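You operate a simulated robot arm through the tools that you are given. There is no shell and no other tool. Be economical: measure what you need, move in short steps, check, and stop when the job is done.

You run a simulated two-armed robot. Do the job below in one go: nothing can be reset, and whatever is moved stays where it is left.

TASK
On the far end of the grey table, fold the blue cloth in half.

It is judged by the outcome, as a careful person would: the job done as asked, and still so three seconds after it is handed in. It fails if anything else is knocked over, pushed out of place, dropped, spilled or broken. Flat cloth is picked up by pressing the open fingertips on it (5 to 10 N) and closing them slowly along it; thin cloth reads only 2 to 8 mm in the jaws.

THE ROBOT
Two 7-joint arms with two-finger parallel grippers on one trunk, on a base that drives. Base frame: it is fixed to the floor where the robot stands at the start and does not move with it; the origin is under the middle of the robot, x ahead of it, y to its left, z up. Units: mm, degrees, N and s.
The left shoulder is at the start at [70, 177, 995], the right one opposite. With the tool pointing down near the work surface each hand reaches from about 300 to 740 mm from the robot's upright axis, wherever it stands, measured 20 degrees to its own side. Places, roughly: far end of the grey table [700, 300, 800]. Payload 3.43 kg a hand.
The TCP of each hand is the grasp point between the finger pads, 30 mm short of the fingertips. In the tool frame z runs along the fingers and y along their closing line. Largest opening 94 mm; finger width 28, thickness 10; the body of the gripper, 50 by 96 mm, starts 55 mm behind the TCP.
Orientation is that of the tool frame in the base frame, as [roll, pitch, yaw] about the fixed x, y, z axes, in that order (R = Rz(yaw) Ry(pitch) Rx(roll)). With the fingers straight down and closing along the base's y, the tool's x points along the base's -x, its y along +y and its z along -z.

THE INTERFACE
- The arms move only by the tool jog_arm. It takes "left_motion", "right_motion" or both (then of equal length, played together; a hand with none holds still); each is a list of rows, each a list of 7 numbers: the finger opening in mm, from 0 to 94, then the shift along the tool's x, y, z in mm, then the turn, a rotation vector about the tool's x, y, z in degrees. In form: [[jaw, tx, ty, tz, ax, ay, az], ...]. A call has 1 to 20 rows; each row shifts and turns the commanded pose from where the row before left it, along the tool's axes as they then stand. Rows are played at 5 a second. More than 50 mm and 8.6 degrees between two rows, or a gripper value outside its range, and nothing of the call is played. A pose out of reach is approached as far as the arm can. The call stops where the force on the tool passes 40 N (or 10 N more than at its start, if that is more) or the arm is blocked; 0.2 s more then pass. The fingers move at their own pace (about 153 mm/s each) and stop on an object; they squeeze with about 36 N. The grip force told is the motor's: it shows also when the fingers shut on nothing. Time passes only in rows, and 0.2 s behind the last, so rows that do not move let the fingers close. It gives the time, the measured TCP pose, the force on the tool (base axes), the opening and the grip force at its end, in the units of the frame above (readings bear some noise), with the torque about the TCP (base axes, N m) and any sound that the robot's microphone picked up.
- Cameras (640 x 400 px; columns grow to the right, rows downward): "scene" is now at [109.7, 38.5, 1276.7]; the picture's right is [0.52, -0.86, 0.00], its down [-0.68, -0.41, -0.60] and it looks along [0.51, 0.31, -0.80] (base axes); focal length 266 px, centre (320, 200). "left" rides on the left gripper at [76, -14, -103] in its tool frame; the picture's right is [0.18, 0.98, 0.00], its down [-0.75, 0.14, -0.64] and it looks along [-0.63, 0.12, 0.77] (tool axes); focal length 243 px, centre (320, 200). "right" rides on the right gripper at [76, 14, -103] in its tool frame; the picture's right is [-0.18, 0.98, 0.00], its down [-0.75, -0.14, -0.64] and it looks along [-0.63, -0.12, 0.77] (tool axes); focal length 243 px, centre (320, 200). There is no depth. A picture from a camera that has moved, and an enlarged one, comes with that camera's place and axes in the base frame and with its lens. The place of the scene camera against the robot may be out by one fixed shift of up to 18 mm in any direction.
- grab_frame(camera): a new picture of that camera. No time passes.
- move_column(by): slides the trunk up (or, below 0, down) by that many mm; the arms and the scene camera ride with it, the base frame stays. It gives what a move gives, with no picture.
- drive_base(legs): drives the robot by 1 to 6 legs, each [ahead, turn to the left] in mm and degrees, along the robot's own axes; the way and the turn of a leg run together, so that a leg with both is an arc; at most 1500 mm and 180 degrees a leg. The arms and the cameras ride along, it lands a little off, and it stops where it bumps. It gives what a move gives.
- turn_head(pan, tilt): turns the head with the scene camera to pan (to the left, within 86 degrees either way) and tilt (down, from -29 to 69), counted from straight ahead of the robot. It gives what a move gives.
- inspect(camera, box): a new picture of the part [left, top, right, bottom] of that camera's present view, enlarged. No time passes.
- finish_job(): hands the job in; it is judged then, once.

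Go step by step. Nothing tells you exact positions but the pictures and the camera data: compare them with the known pose of the tool, close in by small moves and look again before you grip or let go. The budget is 120 turns and 100 pictures, counting those below and the enlarged ones. Unless the task says otherwise, let go and move clear before handing in, and close with one line.

The tools are called after "Request:" as a command line: name --argument value ..., lists and objects as JSON in quotes. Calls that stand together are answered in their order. jog_arm: Moves the arms, as the interface text tells. Its arguments: {"type":"object","properties":{"left_motion":{"type":"array"},"right_motion":{"type":"array"}},"required":[]} The other tools are called the same way: move_column (by) slides the trunk up or down; drive_base (legs) drives the base; turn_head (pan, tilt) turns the head that bears the scene camera; grab_frame (camera) takes a picture; inspect (camera, box) takes an enlarged picture of a part of a camera's view; finish_job () hands the job in.

At the start:

```text
clock: 0.0
left_ee_pos: [346.6, 395.3, 934.7]
left_orientation: [180.0, 0.0, -180.0]
left_ft_force: [0.1, -0.5, 0.2]
left_ft_torque: [-0.01, 0.02, -0.02]
left_grip_width: 93.8
left_gripper_force: 0.1
right_ee_pos: [358.9, -3.9, 946.6]
right_orientation: [179.9, 0.1, -180.0]
right_ft_force: [-0.8, 0.5, 0.7]
right_ft_torque: [0.0, 0.01, -0.04]
right_grip_width: 93.9
right_gripper_force: 0.1
trunk travel left (down, up): [-575.0, 265.0]
robot x, y, heading: [2.8, 0.2, -0.0]
head pan, tilt: [31.2, 53.1]
```

scene: 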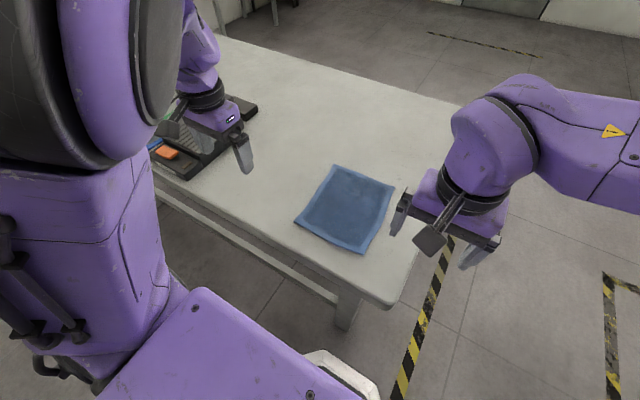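
right: 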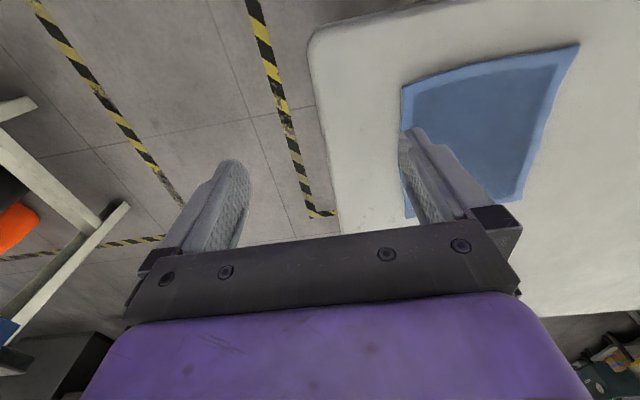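
left: 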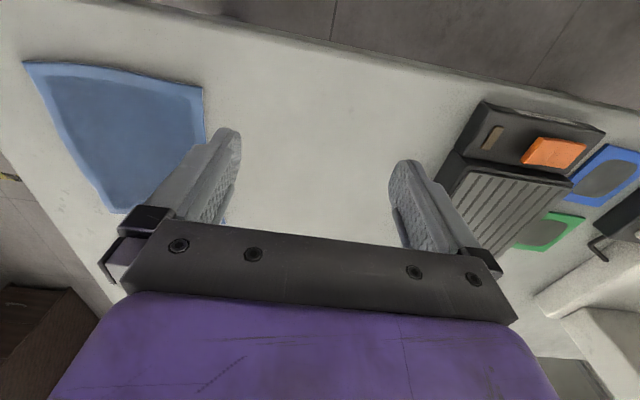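

The blue cloth lies at about x 355–543, y 78–237, z≈800, so I plan to grip its far edge with both hands and fold it toward the robot. First I'll back up a little for room and yaw both hands so the jaws close along x, with the cameras facing outward.

Request:
drive_base --legs '[[-80, 0]]'

Request:
jog_arm --left_motion '[[60, 0, 0, 0, 0, 0, 8.18], [60, 0, 0, 0, 0, 0, 8.18], [60, 0, 0, 0, 0, 0, 8.18], [60, 0, 0, 0, 0, 0, 8.18], [60, 0, 0, 0, 0, 0, 8.18], [60, 0, 0, 0, 0, 0, 8.18], [60, 0, 0, 0, 0, 0, 8.18], [60, 0, 0, 0, 0, 0, 8.18], [60, 0, 0, 0, 0, 0, 8.18], [60, 0, 0, 0, 0, 0, 8.18], [60, 0, 0, 0, 0, 0, 8.2], [60, 0, 0, 0, 0, 0, 0]]' --right_motion '[[60, 0, 0, 0, 0, 0, -8.18], [60, 0, 0, 0, 0, 0, -8.18], [60, 0, 0, 0, 0, 0, -8.18], [60, 0, 0, 0, 0, 0, -8.18], [60, 0, 0, 0, 0, 0, -8.18], [60, 0, 0, 0, 0, 0, -8.18], [60, 0, 0, 0, 0, 0, -8.18], [60, 0, 0, 0, 0, 0, -8.18], [60, 0, 0, 0, 0, 0, -8.18], [60, 0, 0, 0, 0, 0, -8.18], [60, 0, 0, 0, 0, 0, -8.2], [60, 0, 0, 0, 0, 0, 0]]'

```text
clock: 1.1
left_ee_pos: [266.5, 394.2, 935.7]
left_orientation: [180.0, 0.1, 179.9]
left_ft_force: [0.4, -0.7, -0.5]
left_ft_torque: [0.03, -0.05, 0.04]
left_grip_width: 93.8
left_gripper_force: 0.1
right_ee_pos: [278.5, -4.3, 946.5]
right_orientation: [179.9, 0.1, 180.0]
right_ft_force: [0.1, -0.2, -0.5]
right_ft_torque: [0.04, -0.02, 0.0]
right_grip_width: 93.8
right_gripper_force: 0.2
trunk travel left (down, up): [-575.0, 265.0]
robot x, y, heading: [-79.1, -0.0, -0.2]
head pan, tilt: [31.2, 53.1]
```

```text
clock: 3.7
left_ee_pos: [267.4, 393.2, 935.4]
left_orientation: [-179.9, 0.0, 89.7]
left_ft_force: [-0.8, -0.5, 1.0]
left_ft_torque: [0.0, -0.03, -0.01]
left_grip_width: 60.0
left_gripper_force: 0.1
right_ee_pos: [278.8, -5.0, 945.2]
right_orientation: [-180.0, 0.2, -136.5]
right_ft_force: [-0.4, 0.2, 1.3]
right_ft_torque: [0.03, 0.0, 0.01]
right_grip_width: 60.0
right_gripper_force: 0.0
right hand out of reach, approached as far as the arm can: row 6, 7, 8, 9, 10, 11
trunk travel left (down, up): [-575.0, 265.0]
robot x, y, heading: [-84.2, -1.0, -0.2]
head pan, tilt: [31.2, 53.1]
```

The left hand turned fully, but the right stopped near yaw −136. I'll move the right hand toward its working spot and see whether the turn completes there.

Request:
jog_arm --right_motion '[[60, 0, -40, 0, 0, 0, 0], [60, 0, -40, 0, 0, 0, 0], [60, 0, 0, 0, 0, 0, 0]]'

```text
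clock: 4.5
left_ee_pos: [266.2, 392.8, 934.8]
left_orientation: [-179.9, -0.1, 89.9]
left_ft_force: [-1.0, 0.7, 0.1]
left_ft_torque: [0.03, 0.0, 0.0]
left_grip_width: 59.9
left_gripper_force: 0.0
right_ee_pos: [285.3, -12.3, 945.3]
right_orientation: [-179.9, 0.2, -136.6]
right_ft_force: [0.5, -0.4, -0.5]
right_ft_torque: [-0.03, -0.02, 0.0]
right_grip_width: 59.8
right_gripper_force: 0.0
right hand out of reach, approached as far as the arm can: row 1, 2
trunk travel left (down, up): [-575.0, 265.0]
robot x, y, heading: [-80.5, -2.6, -0.2]
head pan, tilt: [31.2, 53.1]
```

Request:
jog_arm --right_motion '[[60, 0, 0, 0, 0, 0, 6], [60, -38, -6.4, 0, 0, 0, 0], [60, -38, -6.4, 0, 0, 0, 0], [60, -38, -6.4, 0, 0, 0, 0], [60, -38, -6.4, 0, 0, 0, 0], [60, -38, -6.4, 0, 0, 0, 0], [60, 0, 0, 0, 0, 0, 0]]'

```text
clock: 6.1
left_ee_pos: [266.7, 393.7, 936.0]
left_orientation: [180.0, 0.0, 89.9]
left_ft_force: [-1.2, -0.4, 0.1]
left_ft_torque: [0.0, 0.01, 0.03]
left_grip_width: 60.3
left_gripper_force: 0.0
right_ee_pos: [327.4, 9.3, 942.5]
right_orientation: [-180.0, 0.2, -142.5]
right_ft_force: [-0.7, -0.3, -0.4]
right_ft_torque: [-0.03, 0.02, 0.01]
right_grip_width: 60.0
right_gripper_force: 0.0
right hand out of reach, approached as far as the arm can: row 3, 4, 5, 6
trunk travel left (down, up): [-575.0, 265.0]
robot x, y, heading: [-78.1, 6.0, -0.2]
head pan, tilt: [31.2, 53.1]
```

The right wrist hits a limit when the arm works across the body. I'll swing the hand to its own side, finish the turn there and see how far it can come back.

Request:
jog_arm --right_motion '[[60, 34.7, -34.3, 0, 0, 0, 0], [60, 34.7, -34.3, 0, 0, 0, 0], [60, 34.7, -34.3, 0, 0, 0, 0], [60, 34.7, -34.3, 0, 0, 0, 0], [60, 34.7, -34.3, 0, 0, 0, 0], [60, 34.7, -34.3, 0, 0, 0, 0], [60, 0, 0, 0, 0, 0, -7.5], [60, 0, 0, 0, 0, 0, -7.5], [60, 0, 0, 0, 0, 0, -7.5], [60, 0, 0, 0, 0, 0, -7.5], [60, 0, 0, 0, 0, 0, -7.5], [60, 0, 0, 0, 0, 0, -7.5], [60, 0, 0, 0, 0, 0, -7.5], [60, 0, 0, 0, 0, 0, 0]]'

```text
clock: 9.1
left_ee_pos: [266.8, 394.5, 935.1]
left_orientation: [-180.0, -0.1, 89.8]
left_ft_force: [0.3, -0.8, -0.7]
left_ft_torque: [-0.02, 0.0, 0.01]
left_grip_width: 60.0
left_gripper_force: 0.1
right_ee_pos: [323.5, -14.5, 941.7]
right_orientation: [180.0, 0.0, -142.5]
right_ft_force: [0.1, 0.1, 0.1]
right_ft_torque: [-0.01, 0.0, -0.01]
right_grip_width: 60.1
right_gripper_force: 0.1
right hand out of reach, approached as far as the arm can: row 1, 2, 3, 4, 5, 6, 7, 8, 9, 10, 11, 12, 13
trunk travel left (down, up): [-575.0, 265.0]
robot x, y, heading: [-81.5, -0.6, -0.1]
head pan, tilt: [31.2, 53.1]
```

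Request:
jog_arm --right_motion '[[60, 0, 0, 0, 0, 0, 7.5], [60, 0, 0, 0, 0, 0, 7.5], [60, 0, 0, 0, 0, 0, 7.5], [60, 0, 0, 0, 0, 0, 7.5], [60, 0, 0, 0, 0, 0, 7.5], [60, 0, 0, 0, 0, 0, 0]]'

Request:
grab_frame --camera "scene"

```text
clock: 10.5
left_ee_pos: [266.7, 393.0, 934.3]
left_orientation: [-179.9, -0.1, 89.9]
left_ft_force: [-0.2, -0.1, -0.9]
left_ft_torque: [0.02, -0.01, -0.01]
left_grip_width: 60.1
left_gripper_force: 0.0
right_ee_pos: [323.6, -15.7, 940.5]
right_orientation: [179.9, 0.1, 179.9]
right_ft_force: [-0.4, 0.7, -0.2]
right_ft_torque: [0.0, 0.01, 0.0]
right_grip_width: 59.7
right_gripper_force: 0.0
trunk travel left (down, up): [-575.0, 265.0]
robot x, y, heading: [-82.0, 4.0, -0.5]
head pan, tilt: [31.2, 53.1]
```

```text
96 pictures are left
camera scene: at [30.1, 38.4, 1276.7], right [0.52, -0.86, 0.0], down [-0.68, -0.41, -0.6], along [0.51, 0.31, -0.8], focal length 266 px, centre (320, 200)
```

scene: 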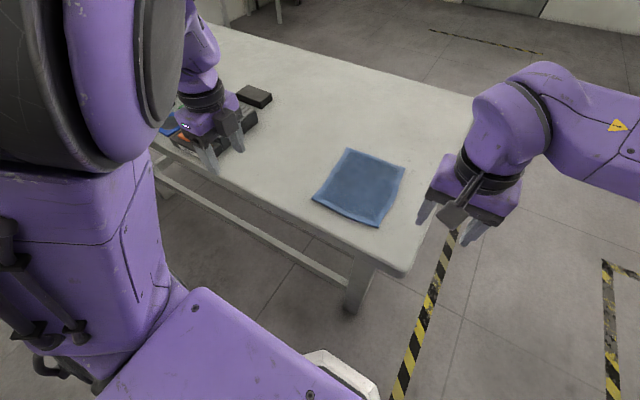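

The right hand is back to yaw 180. I'll bring both hands high above the far edge of the cloth and try the right hand's turn both ways there.

Request:
jog_arm --left_motion '[[60, -27, 39, 0, 0, 0, 0], [60, -27, 39, 0, 0, 0, 0], [60, -27, 39, 0, 0, 0, 0], [60, -27, 39, 0, 0, 0, 0], [60, -27, 39, 0, 0, 0, 0], [60, -27, 39, 0, 0, 0, 0], [60, 0, 0, 0, 0, 0, 0]]' --right_motion '[[60, -35, 16, 0, 0, 0, 0], [60, -35, 16, 0, 0, 0, 0], [60, -35, 16, 0, 0, 0, 0], [60, -35, 16, 0, 0, 0, 0], [60, -35, 16, 0, 0, 0, 0], [60, 0, 0, 0, 0, 0, 0], [60, 0, 0, 0, 0, 0, 0]]'

Request:
jog_arm --right_motion '[[60, 0, 0, 0, 0, 0, -8], [60, 0, 0, 0, 0, 0, -8], [60, 0, 0, 0, 0, 0, -8], [60, 0, 0, 0, 0, 0, -8], [60, 0, 0, 0, 0, 0, -8], [60, 0, 0, 0, 0, 0, -8], [60, 0, 0, 0, 0, 0, -8], [60, 0, 0, 0, 0, 0, -8], [60, 0, 0, 0, 0, 0, 0]]'

```text
clock: 12.1
left_ee_pos: [502.1, 233.4, 936.1]
left_orientation: [179.9, 0.1, 90.0]
left_ft_force: [-1.0, 0.1, -0.6]
left_ft_torque: [0.0, 0.01, 0.01]
left_grip_width: 60.2
left_gripper_force: 0.0
right_ee_pos: [497.7, 63.7, 945.3]
right_orientation: [179.9, 0.2, 180.0]
right_ft_force: [-0.1, -0.3, -1.1]
right_ft_torque: [-0.02, -0.01, -0.02]
right_grip_width: 60.1
right_gripper_force: 0.1
trunk travel left (down, up): [-575.0, 265.0]
robot x, y, heading: [-82.7, -4.8, -0.4]
head pan, tilt: [31.2, 53.1]
```

```text
clock: 14.1
left_ee_pos: [503.4, 232.9, 935.9]
left_orientation: [180.0, -0.1, 89.9]
left_ft_force: [-0.7, -0.2, -0.6]
left_ft_torque: [0.02, 0.0, -0.01]
left_grip_width: 60.1
left_gripper_force: 0.1
right_ee_pos: [483.7, 57.9, 955.0]
right_orientation: [179.9, 0.1, -175.9]
right_ft_force: [-0.1, -0.1, -0.5]
right_ft_torque: [0.03, -0.01, -0.02]
right_grip_width: 59.8
right_gripper_force: 0.1
right hand out of reach, approached as far as the arm can: row 1, 2, 3, 4, 5, 6, 7, 8
trunk travel left (down, up): [-575.0, 265.0]
robot x, y, heading: [-83.1, -1.0, -0.1]
head pan, tilt: [31.2, 53.1]
```

Request:
jog_arm --right_motion '[[60, 0, 0, 0, 0, 0, 7.84], [60, 0, 0, 0, 0, 0, 7.84], [60, 0, 0, 0, 0, 0, 7.84], [60, 0, 0, 0, 0, 0, 7.84], [60, 0, 0, 0, 0, 0, 7.84], [60, 0, 0, 0, 0, 0, 7.84], [60, 0, 0, 0, 0, 0, 7.84], [60, 0, 0, 0, 0, 0, 7.84], [60, 0, 0, 0, 0, 0, 7.84], [60, 0, 0, 0, 0, 0, 7.84], [60, 0, 0, 0, 0, 0, 7.84], [60, 0, 0, 0, 0, 0, 7.84], [60, 0, 0, 0, 0, 0, 0]]'

Request:
grab_frame --camera "scene"

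Request:
grab_frame --camera "left"

Request:
grab_frame --camera "right"

```text
clock: 16.9
left_ee_pos: [503.9, 234.6, 936.5]
left_orientation: [179.9, 0.0, 90.0]
left_ft_force: [-0.5, 0.0, -0.8]
left_ft_torque: [-0.02, 0.02, 0.01]
left_grip_width: 60.0
left_gripper_force: 0.0
right_ee_pos: [484.9, 59.6, 953.8]
right_orientation: [179.9, -0.1, 89.9]
right_ft_force: [-1.2, 1.0, 0.3]
right_ft_torque: [0.0, 0.04, 0.0]
right_grip_width: 60.0
right_gripper_force: 0.1
trunk travel left (down, up): [-575.0, 265.0]
robot x, y, heading: [-80.5, 2.4, -0.1]
head pan, tilt: [31.2, 53.1]
```

```text
95 pictures are left
camera scene: at [30.2, 38.4, 1276.7], right [0.52, -0.86, 0.0], down [-0.68, -0.41, -0.6], along [0.51, 0.31, -0.8], focal length 266 px, centre (320, 200)
```

scene: 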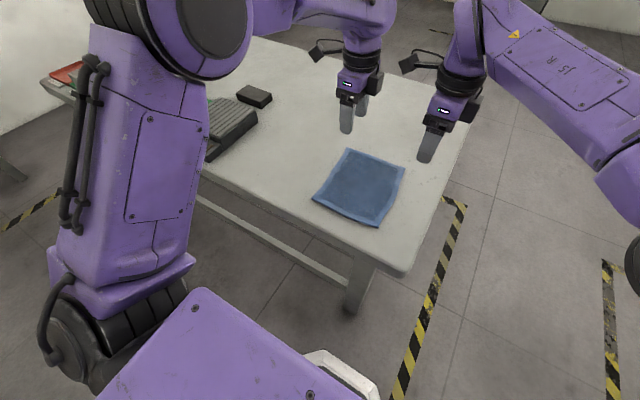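

```text
94 pictures are left
camera left: at [489.5, 310.4, 1039.7], right [0.98, 0.18, 0.0], down [0.14, -0.75, 0.64], along [0.12, -0.63, -0.77], focal length 243 px, centre (320, 200)
```

left: 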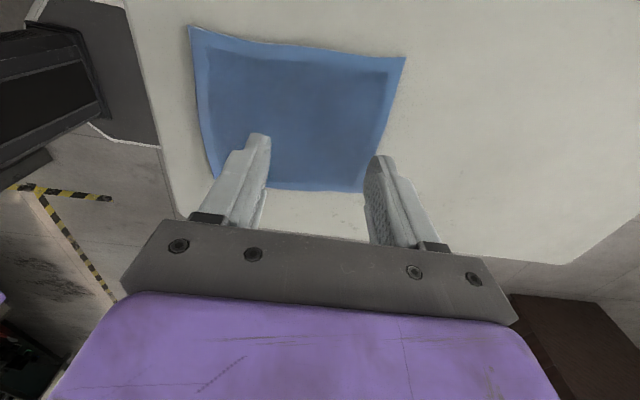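

```text
93 pictures are left
camera right: at [498.6, 135.6, 1056.1], right [0.98, -0.19, 0.0], down [-0.15, -0.75, 0.64], along [-0.12, -0.63, -0.77], focal length 243 px, centre (320, 200)
```

right: 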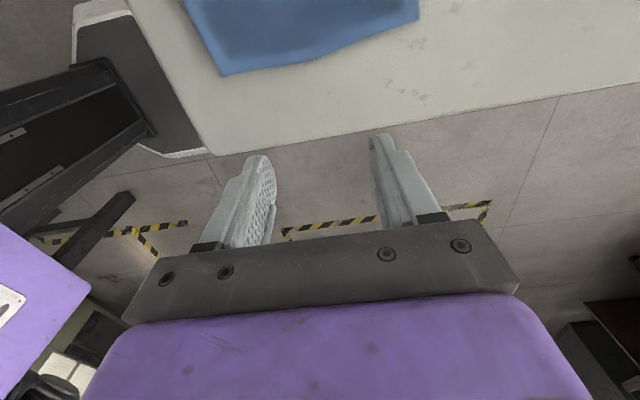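

Both hands now close along x at yaw 90. Triangulating the two wrist views puts the table at z≈750 and the cloth corners at about near-right [376,88], near-left [369,267], far-right [593,98] and far-left [588,279]. I'll drive forward slightly and put the hands over the far edge.

Request:
drive_base --legs '[[50, 0]]'

Request:
jog_arm --left_motion '[[36, 30, 3, 35, 0, 0, 0], [36, 0, 0, 35, 0, 0, 0], [36, 0, 0, 0, 0, 0, 0]]' --right_motion '[[36, 26, 13, 35, 0, 0, 0], [36, 26, 13, 35, 0, 0, 0], [36, 0, 0, 17, 0, 0, 0]]'

Request:
grab_frame --camera "left"

Request:
grab_frame --camera "right"

Request:
grab_frame --camera "scene"

```text
clock: 17.8
left_ee_pos: [551.5, 232.8, 936.6]
left_orientation: [179.9, 0.0, 89.9]
left_ft_force: [-0.6, 0.7, -0.5]
left_ft_torque: [0.0, -0.04, -0.04]
left_grip_width: 59.8
left_gripper_force: 0.1
right_ee_pos: [531.2, 59.8, 955.0]
right_orientation: [179.8, -0.2, 89.8]
right_ft_force: [0.2, -0.2, -0.3]
right_ft_torque: [0.01, -0.05, -0.01]
right_grip_width: 59.8
right_gripper_force: 0.0
trunk travel left (down, up): [-575.0, 265.0]
robot x, y, heading: [-28.6, -1.7, -0.2]
head pan, tilt: [31.2, 53.1]
```

```text
clock: 18.6
left_ee_pos: [557.0, 263.0, 868.1]
left_orientation: [-180.0, 0.0, 89.8]
left_ft_force: [0.0, -0.6, 0.4]
left_ft_torque: [-0.02, 0.04, -0.02]
left_grip_width: 35.9
left_gripper_force: 0.1
right_ee_pos: [552.1, 104.5, 865.3]
right_orientation: [179.8, -0.1, 89.8]
right_ft_force: [-0.7, -0.3, -0.3]
right_ft_torque: [0.0, 0.0, -0.03]
right_grip_width: 36.4
right_gripper_force: 0.0
right hand out of reach, approached as far as the arm can: row 2
trunk travel left (down, up): [-575.0, 265.0]
robot x, y, heading: [-29.0, -1.2, -0.2]
head pan, tilt: [31.2, 53.1]
```

```text
92 pictures are left
camera left: at [543.4, 339.7, 971.5], right [0.98, 0.18, 0.0], down [0.14, -0.75, 0.64], along [0.12, -0.63, -0.77], focal length 243 px, centre (320, 200)
```

left: 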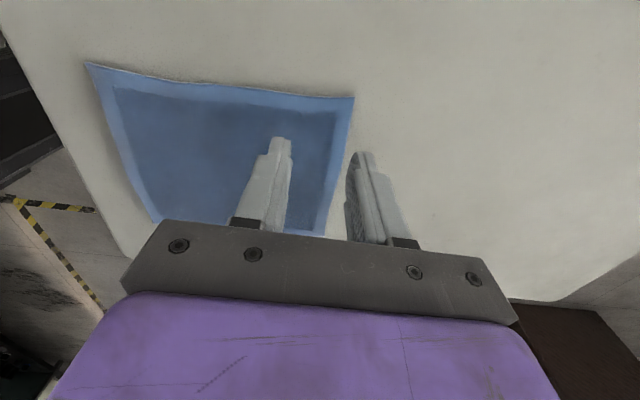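

```text
91 pictures are left
camera right: at [567.1, 180.5, 968.5], right [0.98, -0.19, 0.0], down [-0.15, -0.76, 0.64], along [-0.12, -0.63, -0.77], focal length 243 px, centre (320, 200)
```

right: 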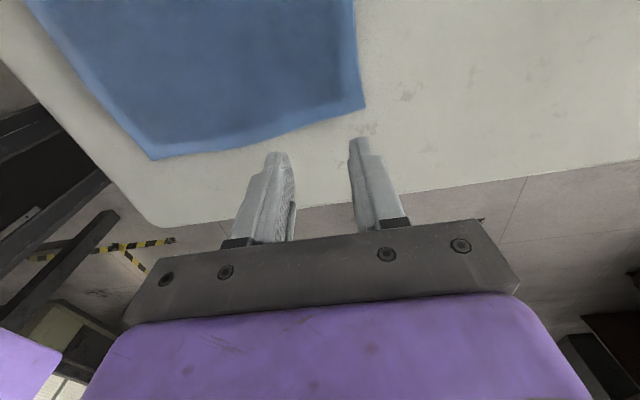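

```text
90 pictures are left
camera scene: at [80.5, 37.6, 1276.8], right [0.52, -0.86, 0.0], down [-0.69, -0.41, -0.6], along [0.52, 0.31, -0.8], focal length 266 px, centre (320, 200)
```

scene: 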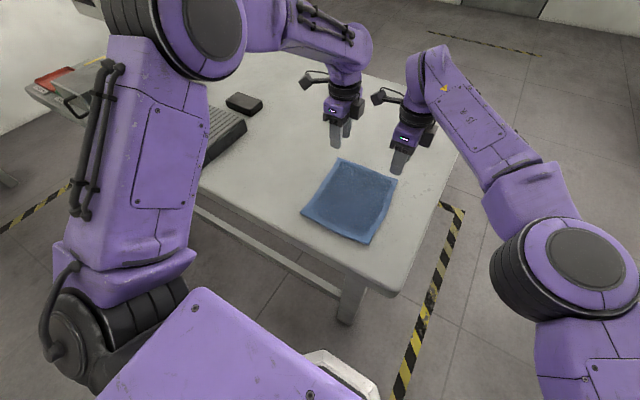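

The right arm is almost fully stretched, so I'll drive forward to roughly the start position and re-place the hands. The corner estimates still agree: far-right [593,99], far-left [586,279].

Request:
drive_base --legs '[[33, 0]]'

Request:
jog_arm --left_motion '[[36, 1, -35, 0, 0, 0, 0], [36, 0, 0, 30, 0, 0, 0], [36, 0, 0, 20, 0, 0, 0], [36, 0, 0, 0, 0, 0, 0]]' --right_motion '[[36, 9.5, -25, 0, 0, 0, 0], [36, 0, 0, 30, 0, 0, 0], [36, 0, 0, 20, 0, 0, 0], [36, 0, 0, 0, 0, 0, 0]]'

Request:
grab_frame --camera "left"

Request:
grab_frame --camera "right"

```text
clock: 19.4
left_ee_pos: [589.0, 265.0, 869.8]
left_orientation: [179.9, 0.0, 89.8]
left_ft_force: [-0.4, 0.1, 0.0]
left_ft_torque: [0.04, -0.03, 0.01]
left_grip_width: 36.0
left_gripper_force: 0.0
right_ee_pos: [585.4, 106.4, 866.5]
right_orientation: [179.9, -0.2, 90.0]
right_ft_force: [0.1, -0.2, 0.4]
right_ft_torque: [-0.01, -0.02, 0.01]
right_grip_width: 36.1
right_gripper_force: 0.0
trunk travel left (down, up): [-575.0, 265.0]
robot x, y, heading: [3.0, -0.9, 0.0]
head pan, tilt: [31.2, 53.1]
```

```text
clock: 20.4
left_ee_pos: [553.3, 266.1, 817.9]
left_orientation: [180.0, -0.1, 89.9]
left_ft_force: [-1.2, -0.1, -0.2]
left_ft_torque: [0.0, 0.02, -0.01]
left_grip_width: 35.9
left_gripper_force: 0.1
right_ee_pos: [561.7, 114.9, 816.0]
right_orientation: [179.9, -0.2, 89.9]
right_ft_force: [0.3, 0.0, 0.1]
right_ft_torque: [-0.01, -0.01, 0.05]
right_grip_width: 36.0
right_gripper_force: 0.0
trunk travel left (down, up): [-575.0, 265.0]
robot x, y, heading: [5.7, 2.7, 0.1]
head pan, tilt: [31.2, 53.1]
```

```text
89 pictures are left
camera left: at [539.2, 341.7, 922.2], right [0.98, 0.18, 0.0], down [0.14, -0.75, 0.64], along [0.12, -0.63, -0.77], focal length 243 px, centre (320, 200)
```

left: 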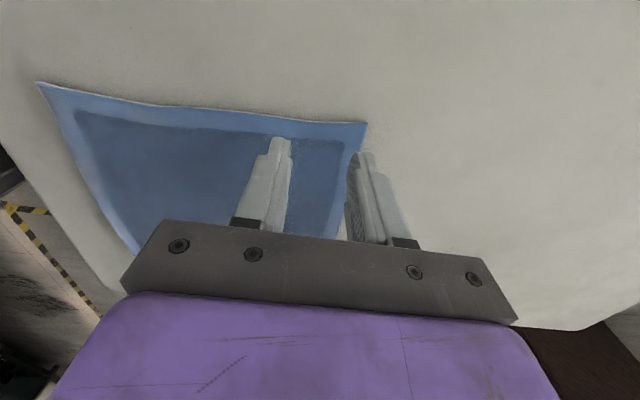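

```text
88 pictures are left
camera right: at [575.5, 191.5, 918.6], right [0.98, -0.19, 0.0], down [-0.14, -0.76, 0.64], along [-0.12, -0.63, -0.77], focal length 243 px, centre (320, 200)
```

right: 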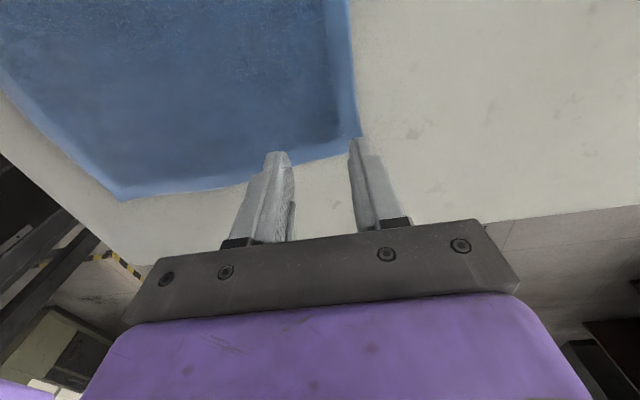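

The fingertips are about 36 mm above the cloth. I'll shift the right hand slightly inward and go down to just above the surface.

Request:
jog_arm --left_motion '[[36, -2, 1, 15, 0, 0, 0], [36, 0, 0, 15, 0, 0, 0], [36, 0, 0, 0, 0, 0, 0]]' --right_motion '[[36, 7, -3, 15, 0, 0, 0], [36, 0, 0, 13, 0, 0, 0], [36, 0, 0, 0, 0, 0, 0]]'

Request:
grab_frame --camera "left"

Request:
grab_frame --camera "right"

```text
clock: 21.2
left_ee_pos: [555.0, 261.1, 786.8]
left_orientation: [-180.0, -0.1, 89.9]
left_ft_force: [-0.1, -0.3, -0.8]
left_ft_torque: [-0.02, -0.03, -0.02]
left_grip_width: 36.1
left_gripper_force: 0.1
right_ee_pos: [557.8, 122.7, 787.3]
right_orientation: [180.0, -0.1, 89.9]
right_ft_force: [-0.5, -0.2, -1.0]
right_ft_torque: [0.02, -0.01, 0.02]
right_grip_width: 36.2
right_gripper_force: 0.1
trunk travel left (down, up): [-575.0, 265.0]
robot x, y, heading: [3.9, 3.5, -0.0]
head pan, tilt: [31.2, 53.1]
```

```text
87 pictures are left
camera left: at [541.9, 339.4, 890.7], right [0.98, 0.18, 0.0], down [0.14, -0.75, 0.64], along [0.12, -0.63, -0.77], focal length 243 px, centre (320, 200)
```

left: 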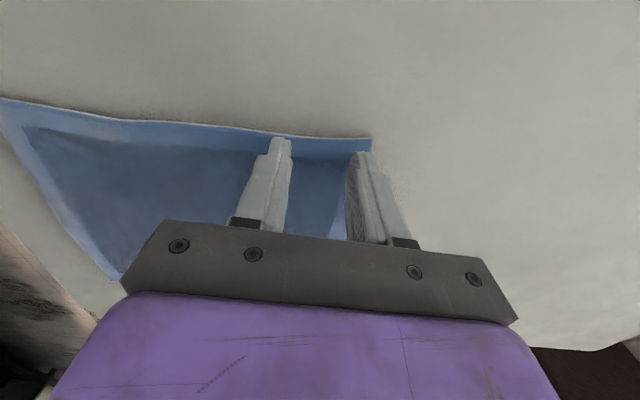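

```text
86 pictures are left
camera right: at [572.7, 198.9, 889.8], right [0.98, -0.18, 0.0], down [-0.14, -0.76, 0.64], along [-0.12, -0.63, -0.77], focal length 243 px, centre (320, 200)
```

right: 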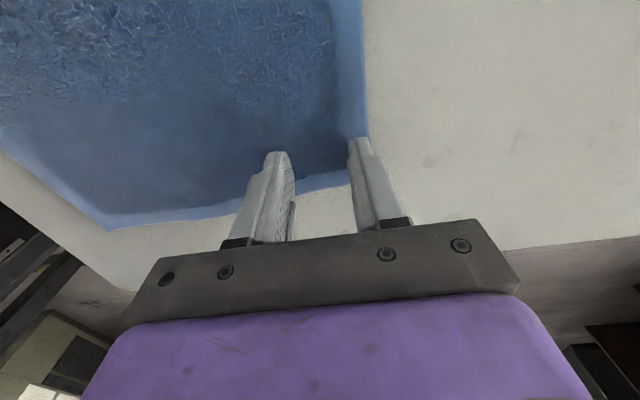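

Request:
jog_arm --left_motion '[[36, 0, 0, 2, 0, 0, 0], [36, 0, 0, 2, 0, 0, 0], [36, 0, 0, 2, 0, 0, 0], [36, 0, 0, 0, 0, 0, 0]]' --right_motion '[[36, 0, 0, 2, 0, 0, 0], [36, 0, 0, 2, 0, 0, 0], [36, 0, 0, 2, 0, 0, 0], [36, 0, 0, 0, 0, 0, 0]]'

```text
clock: 22.2
left_ee_pos: [556.2, 263.2, 783.2]
left_orientation: [179.8, 0.0, 90.1]
left_ft_force: [1.3, 0.2, 6.8]
left_ft_torque: [-0.03, -0.05, 0.01]
left_grip_width: 36.0
left_gripper_force: 0.0
right_ee_pos: [557.4, 121.3, 783.2]
right_orientation: [179.8, -0.1, 89.9]
right_ft_force: [2.1, 1.6, 13.6]
right_ft_torque: [0.05, -0.07, -0.02]
right_grip_width: 35.8
right_gripper_force: 0.0
trunk travel left (down, up): [-575.0, 265.0]
robot x, y, heading: [2.9, -0.0, -0.1]
head pan, tilt: [31.2, 53.1]
```

Both tips are pressing, left 7 N and right 14 N. I'll ease the right hand up slightly and close both slowly.

Request:
jog_arm --left_motion '[[36, 0, 0, 0, 0, 0, 0], [33, 0, 0, 0, 0, 0, 0], [30, 0, 0, 0, 0, 0, 0], [27, 0, 0, 0, 0, 0, 0], [24, 0, 0, 0, 0, 0, 0], [21, 0, 0, 0, 0, 0, 0], [18, 0, 0, 0, 0, 0, 0], [15, 0, 0, 0, 0, 0, 0], [12, 0, 0, 0, 0, 0, 0], [9, 0, 0, 0, 0, 0, 0], [6, 0, 0, 0, 0, 0, 0], [3, 0, 0, 0, 0, 0, 0], [0, 0, 0, 0, 0, 0, 0], [0, 0, 0, 0, 0, 0, 0], [0, 0, 0, 0, 0, 0, 0]]' --right_motion '[[36, 0, 0, -0.8, 0, 0, 0], [33, 0, 0, 0, 0, 0, 0], [30, 0, 0, 0, 0, 0, 0], [27, 0, 0, 0, 0, 0, 0], [24, 0, 0, 0, 0, 0, 0], [21, 0, 0, 0, 0, 0, 0], [18, 0, 0, 0, 0, 0, 0], [15, 0, 0, 0, 0, 0, 0], [12, 0, 0, 0, 0, 0, 0], [9, 0, 0, 0, 0, 0, 0], [6, 0, 0, 0, 0, 0, 0], [3, 0, 0, 0, 0, 0, 0], [0, 0, 0, 0, 0, 0, 0], [0, 0, 0, 0, 0, 0, 0], [0, 0, 0, 0, 0, 0, 0]]'

Request:
grab_frame --camera "left"

Request:
grab_frame --camera "right"

```text
clock: 25.4
left_ee_pos: [554.2, 263.0, 783.2]
left_orientation: [179.8, 0.0, 90.0]
left_ft_force: [0.1, -0.8, 13.6]
left_ft_torque: [-0.08, 0.0, 0.01]
left_grip_width: 5.6
left_gripper_force: 36.3
right_ee_pos: [556.5, 122.4, 783.9]
right_orientation: [179.8, -0.2, 90.1]
right_ft_force: [0.4, 1.7, 5.0]
right_ft_torque: [0.01, -0.01, 0.02]
right_grip_width: 4.8
right_gripper_force: 35.7
trunk travel left (down, up): [-575.0, 265.0]
robot x, y, heading: [3.9, -0.6, 0.0]
head pan, tilt: [31.2, 53.1]
```

```text
85 pictures are left
camera left: at [541.3, 339.7, 886.6], right [0.98, 0.18, 0.0], down [0.14, -0.75, 0.64], along [0.12, -0.63, -0.77], focal length 243 px, centre (320, 200)
```

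left: 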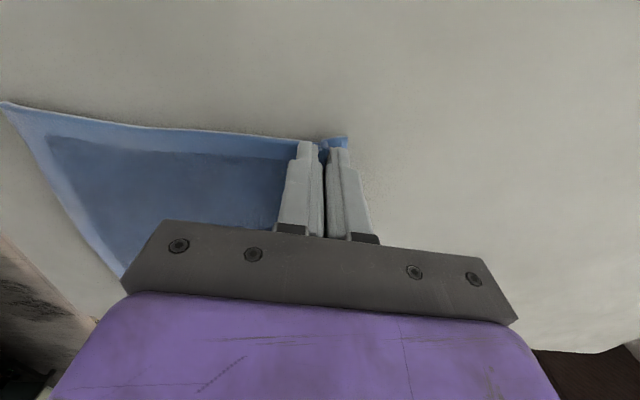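

```text
84 pictures are left
camera right: at [570.8, 198.8, 886.2], right [0.98, -0.18, 0.0], down [-0.14, -0.76, 0.64], along [-0.12, -0.63, -0.77], focal length 243 px, centre (320, 200)
```

right: 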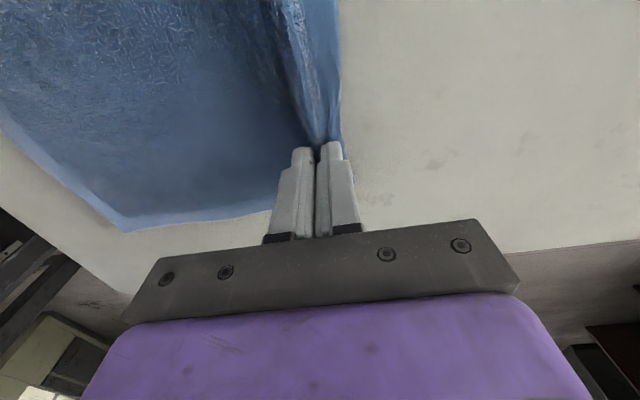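

Both hands hold the cloth at 5–6 mm in the jaws. I'll lift and carry it over in an arc, tilting the fingers forward as I go, and check partway.

Request:
jog_arm --left_motion '[[0, 0, -0.5, -8.2, 0, 0, 0], [0, 0, -0.5, -8.3, 0, 0, 0], [0, 0, -4.8, -9, -2.5, 0, 0], [0, 0, -4.8, -9, -2.5, 0, 0], [0, 0, -7.7, -7, -2.5, 0, 0], [0, 0, -7.7, -7, -2.5, 0, 0], [0, 0, -9.5, -5.5, -2.5, 0, 0], [0, 0, -9.5, -5.5, -2.5, 0, 0], [0, 0, -10.7, -3.5, -2.5, 0, 0], [0, 0, -10.7, -3.5, -2.5, 0, 0], [0, 0, 0, 0, 0, 0, 0]]' --right_motion '[[0, 0, -0.5, -8.2, 0, 0, 0], [0, 0, -0.5, -8.3, 0, 0, 0], [0, 0, -4.8, -9, -2.5, 0, 0], [0, 0, -4.8, -9, -2.5, 0, 0], [0, 0, -7.7, -7, -2.5, 0, 0], [0, 0, -7.7, -7, -2.5, 0, 0], [0, 0, -9.5, -5.5, -2.5, 0, 0], [0, 0, -9.5, -5.5, -2.5, 0, 0], [0, 0, -10.7, -3.5, -2.5, 0, 0], [0, 0, -10.7, -3.5, -2.5, 0, 0], [0, 0, 0, 0, 0, 0, 0]]'

Request:
grab_frame --camera "left"

Request:
grab_frame --camera "right"

Request:
grab_frame --camera "scene"

```text
clock: 27.8
left_ee_pos: [486.3, 264.2, 835.1]
left_orientation: [159.9, -0.1, 90.0]
left_ft_force: [-0.1, -2.1, 0.3]
left_ft_torque: [-0.05, 0.09, -0.01]
left_grip_width: 4.2
left_gripper_force: 35.9
right_ee_pos: [487.3, 122.6, 836.0]
right_orientation: [159.9, -0.1, 89.9]
right_ft_force: [0.1, 1.7, -0.7]
right_ft_torque: [0.01, 0.07, -0.01]
right_grip_width: 4.7
right_gripper_force: 36.2
trunk travel left (down, up): [-575.0, 265.0]
robot x, y, heading: [7.9, -0.4, -0.2]
head pan, tilt: [31.2, 53.1]
```

```text
83 pictures are left
camera left: at [438.0, 340.4, 928.1], right [0.92, 0.18, 0.34], down [-0.09, -0.75, 0.65], along [0.37, -0.63, -0.68], focal length 243 px, centre (320, 200)
```

left: 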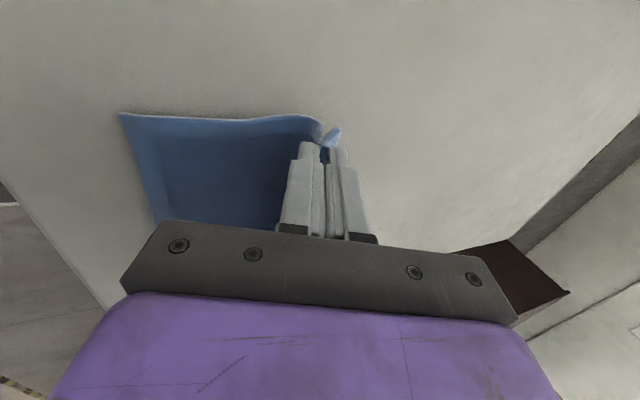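

```text
82 pictures are left
camera right: at [465.9, 198.6, 936.6], right [0.92, -0.19, 0.34], down [-0.35, -0.75, 0.55], along [0.15, -0.63, -0.76], focal length 243 px, centre (320, 200)
```

right: 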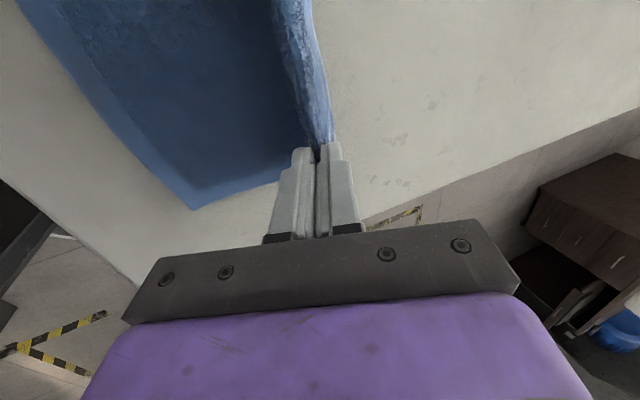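

```text
81 pictures are left
camera scene: at [114.7, 38.5, 1276.6], right [0.52, -0.86, 0.0], down [-0.68, -0.41, -0.6], along [0.51, 0.31, -0.8], focal length 266 px, centre (320, 200)
```

scene: 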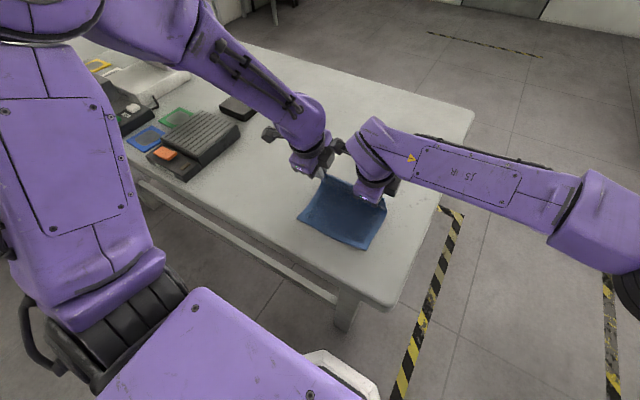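

The cloth lifts cleanly. The pinch pulled its near edge to about x 388, so the fold line should sit near x 497 and the fingertips should land at about x 440. I'll continue the arc.

Request:
jog_arm --left_motion '[[0, 0, -10.9, -1.7, -2.5, 0, 0], [0, 0, -10.9, -1.7, -2.5, 0, 0], [0, 0, -11.1, 2.1, -2.5, 0, 0], [0, 0, -11.1, 2.1, -2.5, 0, 0], [0, 0, -10.5, 4, -2.5, 0, 0], [0, 0, -10.5, 4, -2.5, 0, 0], [0, 0, -9, 3.2, -2.5, 0, 0], [0, 0, -9, 3.2, -2.5, 0, 0], [0, 0, 0, 0, 0, 0, 0]]' --right_motion '[[0, 0, -10.9, -1.7, -2.5, 0, 0], [0, 0, -10.9, -1.7, -2.5, 0, 0], [0, 0, -11.1, 2.1, -2.5, 0, 0], [0, 0, -11.1, 2.1, -2.5, 0, 0], [0, 0, -10.5, 4, -2.5, 0, 0], [0, 0, -10.5, 4, -2.5, 0, 0], [0, 0, -9, 3.2, -2.5, 0, 0], [0, 0, -9, 3.2, -2.5, 0, 0], [0, 0, 0, 0, 0, 0, 0]]'

Request:
grab_frame --camera "left"

Request:
grab_frame --camera "right"

Request:
inspect --camera "scene" --box '[220, 100, 460, 300]'

```text
clock: 29.8
left_ee_pos: [439.4, 263.6, 783.3]
left_orientation: [139.5, 0.1, 90.0]
left_ft_force: [-0.9, -1.0, 27.9]
left_ft_torque: [-0.22, -0.21, -0.05]
left_grip_width: 4.1
left_gripper_force: 36.4
left hand out of reach, approached as far as the arm can: row 7, 8
right_ee_pos: [420.6, 122.7, 785.7]
right_orientation: [139.7, -0.2, 90.0]
right_ft_force: [1.0, 4.4, 0.4]
right_ft_torque: [0.07, 0.04, 0.06]
right_grip_width: 4.5
right_gripper_force: 36.4
trunk travel left (down, up): [-575.0, 265.0]
robot x, y, heading: [4.3, 3.3, -0.0]
head pan, tilt: [31.2, 53.1]
```

```text
80 pictures are left
camera left: at [362.5, 340.7, 852.4], right [0.75, 0.18, 0.64], down [-0.31, -0.75, 0.58], along [0.59, -0.63, -0.51], focal length 243 px, centre (320, 200)
```

left: 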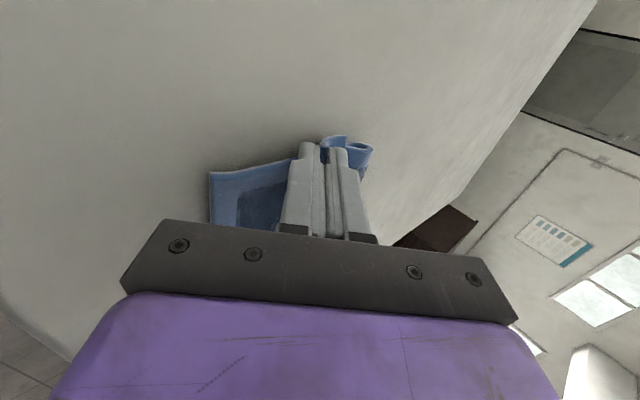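

```text
79 pictures are left
camera right: at [365.9, 198.6, 873.3], right [0.75, -0.19, 0.64], down [-0.52, -0.76, 0.39], along [0.41, -0.63, -0.66], focal length 243 px, centre (320, 200)
```

right: 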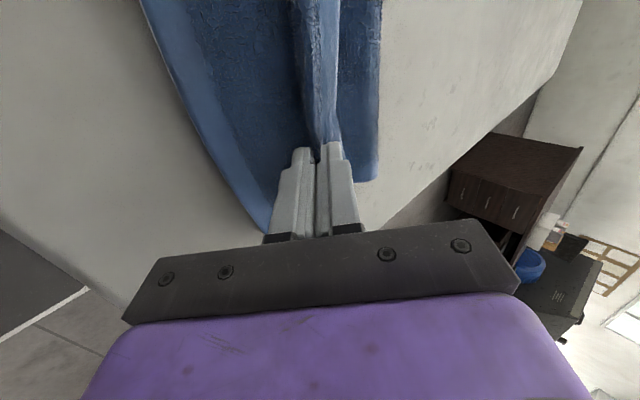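

```text
2.00 times, centred on (340, 200) of scene
camera zoom: at [110.9, 37.1, 1277.5], right [0.52, -0.86, 0.0], down [-0.68, -0.41, -0.6], along [0.52, 0.31, -0.8], focal length 533 px, centre (280, 200)
```

zoom: 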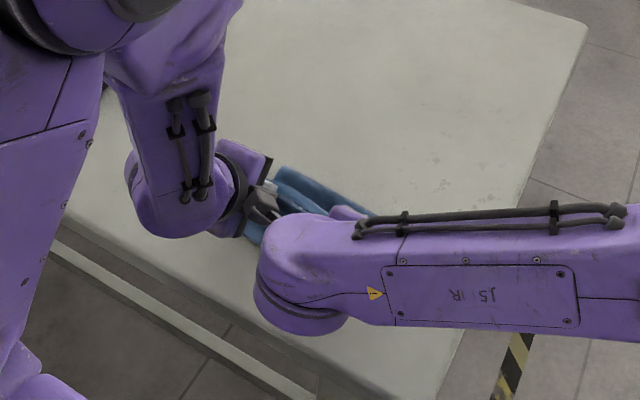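

The left hand stopped 18 mm short, at a joint limit with the 40° tilt. I'll lift it slightly, reduce its tilt to 30° and bring it level with the right hand.

Request:
jog_arm --left_motion '[[0, 0, 5.1, -6.1, 5, 0, 0], [0, 0, 0, 0, 5, 0, 0], [0, 0, -5, -0.3, 0, 0, 0], [0, 0, -5, -0.3, 0, 0, 0], [0, 0, -6, -0.3, 0, 0, 0], [0, 0, 0, 0, 0, 0, 0]]'

```text
clock: 31.2
left_ee_pos: [425.6, 263.2, 784.5]
left_orientation: [149.5, 0.0, 90.0]
left_ft_force: [7.2, 1.3, 32.4]
left_ft_torque: [-0.3, -0.52, 0.09]
left_grip_width: 4.2
left_gripper_force: 36.3
right_ee_pos: [421.5, 121.7, 786.0]
right_orientation: [139.8, -0.2, 89.9]
right_ft_force: [0.4, 2.3, 0.3]
right_ft_torque: [0.03, 0.06, 0.07]
right_grip_width: 4.3
right_gripper_force: 36.0
trunk travel left (down, up): [-575.0, 265.0]
robot x, y, heading: [4.1, -1.4, 0.1]
head pan, tilt: [31.2, 53.1]
```

Both hands are now in line. I'll take the left load off, open gradually while rising a little, and draw back along the fingers.

Request:
jog_arm --left_motion '[[0, 0, 1.5, -2.6, 0, 0, 0], [6, 0, 1, -1.7, 0, 0, 0], [12, 0, 1, -1.7, 0, 0, 0], [18, 0, 1, -1.7, 0, 0, 0], [24, 0, 1, -1.7, 0, 0, 0], [24, 0, 0, 0, 0, 0, 0], [24, 0, 0, -8, 0, 0, 0], [24, 0, 0, -8, 0, 0, 0], [24, 0, 0, -8, 0, 0, 0], [24, 0, 0, -10, 0, 0, 0], [24, 0, 0, -10, 0, 0, 0], [24, 0, 0, -10, 0, 0, 0]]' --right_motion '[[0, 0, 0, 0, 0, 0, 0], [6, 0, 1.3, -1.5, 0, 0, 0], [12, 0, 1.3, -1.5, 0, 0, 0], [18, 0, 1.3, -1.5, 0, 0, 0], [24, 0, 1.3, -1.5, 0, 0, 0], [24, 0, 0, 0, 0, 0, 0], [24, 0, 0, -8, 0, 0, 0], [24, 0, 0, -8, 0, 0, 0], [24, 0, 0, -8, 0, 0, 0], [24, 0, 0, -10, 0, 0, 0], [24, 0, 0, -10, 0, 0, 0], [24, 0, 0, -10, 0, 0, 0]]'

Request:
grab_frame --camera "left"

Request:
grab_frame --camera "right"

```text
clock: 33.8
left_ee_pos: [421.2, 267.4, 820.4]
left_orientation: [150.1, 0.0, 89.9]
left_ft_force: [0.2, 0.4, -0.6]
left_ft_torque: [0.01, 0.01, -0.01]
left_grip_width: 24.2
left_gripper_force: 0.2
left hand out of reach, approached as far as the arm can: row 8, 9, 10, 11, 12
right_ee_pos: [386.3, 123.4, 835.3]
right_orientation: [139.8, -0.2, 89.9]
right_ft_force: [-0.7, 0.3, 0.3]
right_ft_torque: [0.01, -0.01, 0.02]
right_grip_width: 24.0
right_gripper_force: 0.2
trunk travel left (down, up): [-575.0, 265.0]
robot x, y, heading: [3.8, -2.3, 0.1]
head pan, tilt: [31.2, 53.1]
```

```text
77 pictures are left
camera left: at [358.7, 343.9, 902.8], right [0.85, 0.18, 0.49], down [-0.2, -0.75, 0.63], along [0.48, -0.63, -0.61], focal length 243 px, centre (320, 200)
```

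left: 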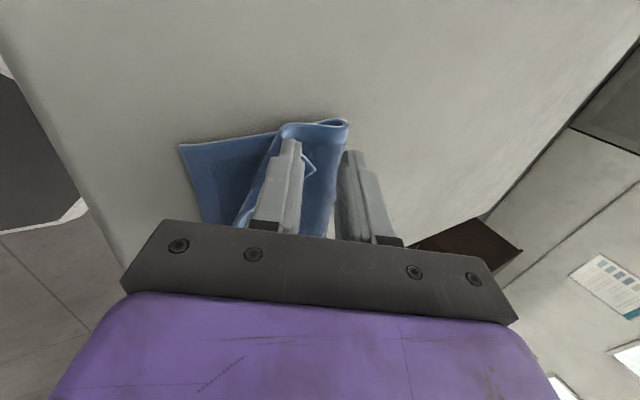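

```text
76 pictures are left
camera right: at [331.8, 200.1, 922.3], right [0.75, -0.19, 0.63], down [-0.52, -0.75, 0.4], along [0.4, -0.63, -0.66], focal length 243 px, centre (320, 200)
```

right: 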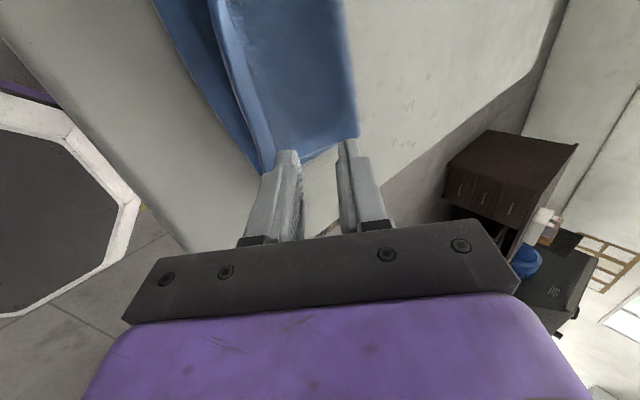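

The cloth is folded, but the top edge is short of the near edge and its lip is curled back. I'll straighten and raise the hands for a better view.

Request:
jog_arm --left_motion '[[24, 0, 10, -17, 5, 0, 0], [24, 0, 8, -18, 5, 0, 0], [24, 0, 7, -18, 5, 0, 0], [24, 0, 5, -19, 5, 0, 0], [24, 0, 4, -20, 5, 0, 0], [24, 20, 0, -20, 5, 0, 0], [24, 40, 0, 0, 0, 0, 0], [24, 40, 0, 0, 0, 0, 0]]' --right_motion '[[24, 0, 10, -17, 5, 0, 0], [24, 0, 8, -18, 5, 0, 0], [24, 0, 7, -18, 5, 0, 0], [24, 0, 5, -19, 5, 0, 0], [24, -20, 4, -10, 5, 0, 0], [24, -30, 0, 0, 5, 0, 0], [24, -40, 0, 0, 5, 0, 0], [24, -40, 0, 0, 5, 0, 0]]'

Request:
grab_frame --camera "left"

Request:
grab_frame --camera "right"

Request:
inspect --camera "scene" --box '[220, 100, 460, 300]'

```text
clock: 34.5
left_ee_pos: [423.6, 267.7, 821.1]
left_orientation: [149.7, 0.0, 90.1]
left_ft_force: [1.5, 0.6, -0.1]
left_ft_torque: [-0.02, 0.0, -0.02]
left_grip_width: 24.0
left_gripper_force: 0.1
left hand out of reach, approached as far as the arm can: row 1, 2, 3
right_ee_pos: [379.5, 120.6, 866.9]
right_orientation: [150.1, 0.8, 89.7]
right_ft_force: [1.3, -1.2, -0.3]
right_ft_torque: [0.1, 0.1, -0.03]
right_grip_width: 23.9
right_gripper_force: 0.1
trunk travel left (down, up): [-575.0, 265.0]
robot x, y, heading: [4.8, 1.3, 0.2]
head pan, tilt: [31.2, 53.1]
stopped in row 3 (right hand): the force on the tool passed its limit at 53 N (the readings are from after the stop); the commanded pose is now the measured one
```

```text
75 pictures are left
camera left: at [359.9, 344.5, 904.0], right [0.85, 0.19, 0.5], down [-0.2, -0.75, 0.63], along [0.49, -0.63, -0.6], focal length 243 px, centre (320, 200)
```

left: 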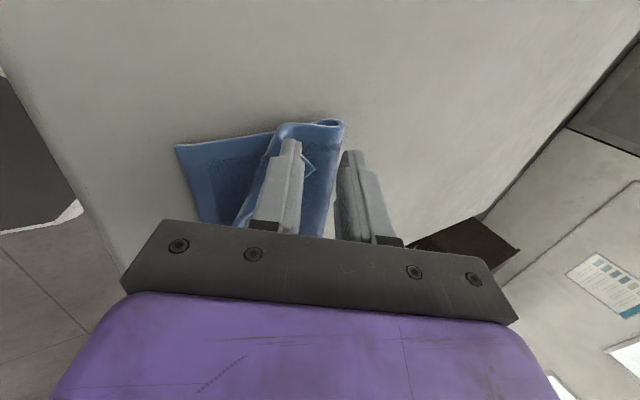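

```text
74 pictures are left
camera right: at [341.7, 198.2, 961.5], right [0.85, -0.18, 0.49], down [-0.45, -0.74, 0.5], along [0.28, -0.64, -0.71], focal length 243 px, centre (320, 200)
```

right: 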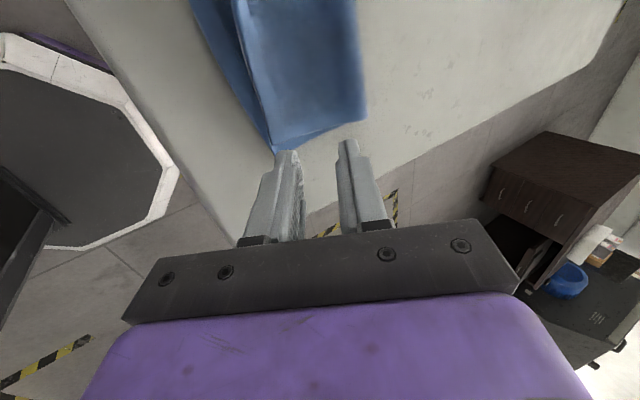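

```text
2.00 times, centred on (340, 200) of scene
camera zoom: at [114.1, 38.4, 1276.7], right [0.52, -0.86, 0.0], down [-0.68, -0.41, -0.6], along [0.51, 0.31, -0.8], focal length 533 px, centre (280, 200)
```

zoom: 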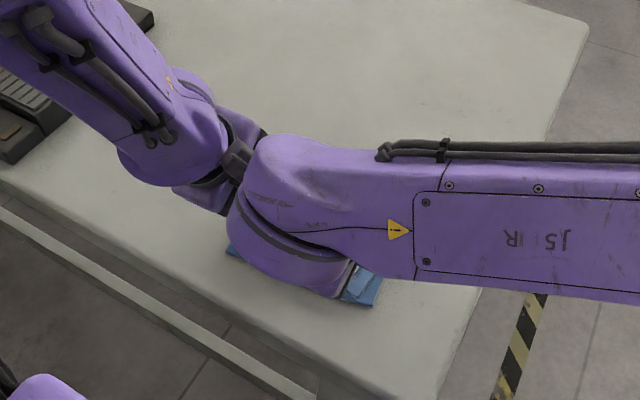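

The right wrist brushed the left arm. I'll move the right hand out sideways first, then straighten the left.

Request:
jog_arm --right_motion '[[24, -25, 0, 0, 0, 0, 0], [24, -40, 0, 0, 0, 0, 0], [24, -40, 0, 0, 0, 0, 0], [24, -30, 0, 0, 5, 0, 0], [24, 0, 0, -15, 5, 0, 0], [24, 0, 0, -15, 5, 0, 0], [24, 0, 0, -15, 5, 0, 0], [24, 0, 0, -15, 5, 0, 0], [24, 0, 0, -15, 5, 0, 0]]'

Request:
jog_arm --left_motion '[[24, 0, 0, 0, 5, 0, 0], [24, 0, 0, 0, 5, 0, 0], [24, 0, 6, -10, 5, 0, 0], [24, 0, 6, -10, 5, 0, 0], [24, 0, 4, -10, 5, 0, 0], [24, 0, 2, -15, 5, 0, 0], [24, 20, 0, -15, 0, 0, 0], [24, 40, 0, -15, 0, 0, 0], [24, 40, 0, 0, 0, 0, 0]]'

Request:
grab_frame --camera "left"

Request:
inspect --camera "scene" --box '[220, 100, 460, 300]'

```text
clock: 36.5
left_ee_pos: [423.2, 268.0, 821.6]
left_orientation: [149.7, 0.0, 90.1]
left_ft_force: [-0.4, -0.2, 0.3]
left_ft_torque: [-0.03, -0.02, -0.06]
left_grip_width: 23.9
left_gripper_force: 0.0
right_ee_pos: [358.9, -14.4, 941.3]
right_orientation: [-179.8, 0.8, 89.6]
right_ft_force: [0.1, 0.7, -0.3]
right_ft_torque: [-0.01, -0.01, -0.02]
right_grip_width: 24.1
right_gripper_force: 0.0
trunk travel left (down, up): [-575.0, 265.0]
robot x, y, heading: [7.1, 0.3, 0.0]
head pan, tilt: [31.2, 53.1]
```

```text
clock: 38.5
left_ee_pos: [434.2, 368.9, 897.4]
left_orientation: [179.6, 0.0, 90.2]
left_ft_force: [1.0, -0.4, 0.4]
left_ft_torque: [0.0, -0.01, 0.01]
left_grip_width: 24.0
left_gripper_force: 0.2
right_ee_pos: [360.8, -12.8, 940.6]
right_orientation: [-179.9, 1.0, 89.6]
right_ft_force: [0.9, 1.0, -0.4]
right_ft_torque: [0.0, -0.02, -0.04]
right_grip_width: 23.8
right_gripper_force: 0.1
trunk travel left (down, up): [-575.0, 265.0]
robot x, y, heading: [7.1, -0.8, -0.1]
head pan, tilt: [31.2, 53.1]
```

```text
72 pictures are left
camera left: at [418.6, 446.5, 1001.3], right [0.98, 0.19, 0.01], down [0.14, -0.75, 0.64], along [0.12, -0.63, -0.77], focal length 243 px, centre (320, 200)
```

left: 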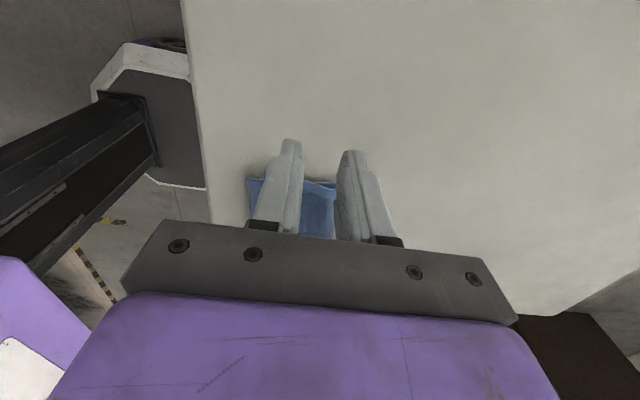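

```text
2.00 times, centred on (340, 200) of scene
camera zoom: at [114.0, 38.9, 1276.7], right [0.52, -0.86, 0.0], down [-0.68, -0.41, -0.6], along [0.51, 0.31, -0.8], focal length 533 px, centre (280, 200)
```

zoom: 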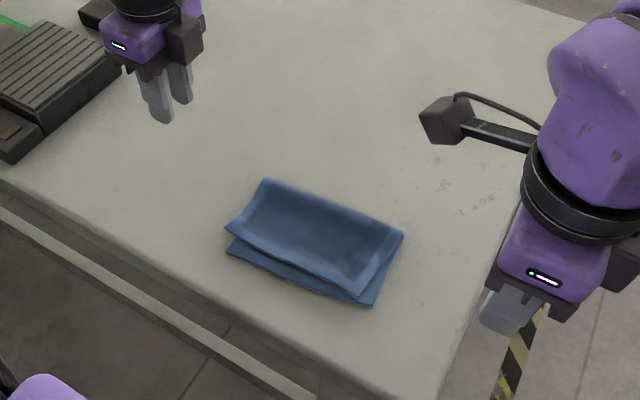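

Request:
inspect --camera "scene" --box '[290, 155, 386, 220]'

```text
6.15 times, centred on (338, 188) of scene
camera zoom: at [114.0, 38.9, 1276.7], right [0.52, -0.86, 0.0], down [-0.68, -0.41, -0.6], along [0.51, 0.31, -0.8], focal length 1639 px, centre (209, 277)
```

zoom: 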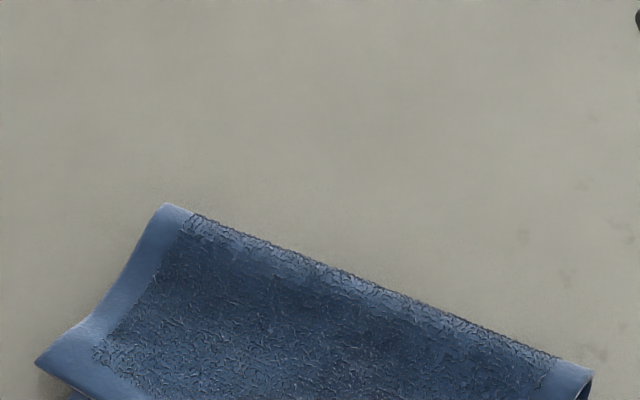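

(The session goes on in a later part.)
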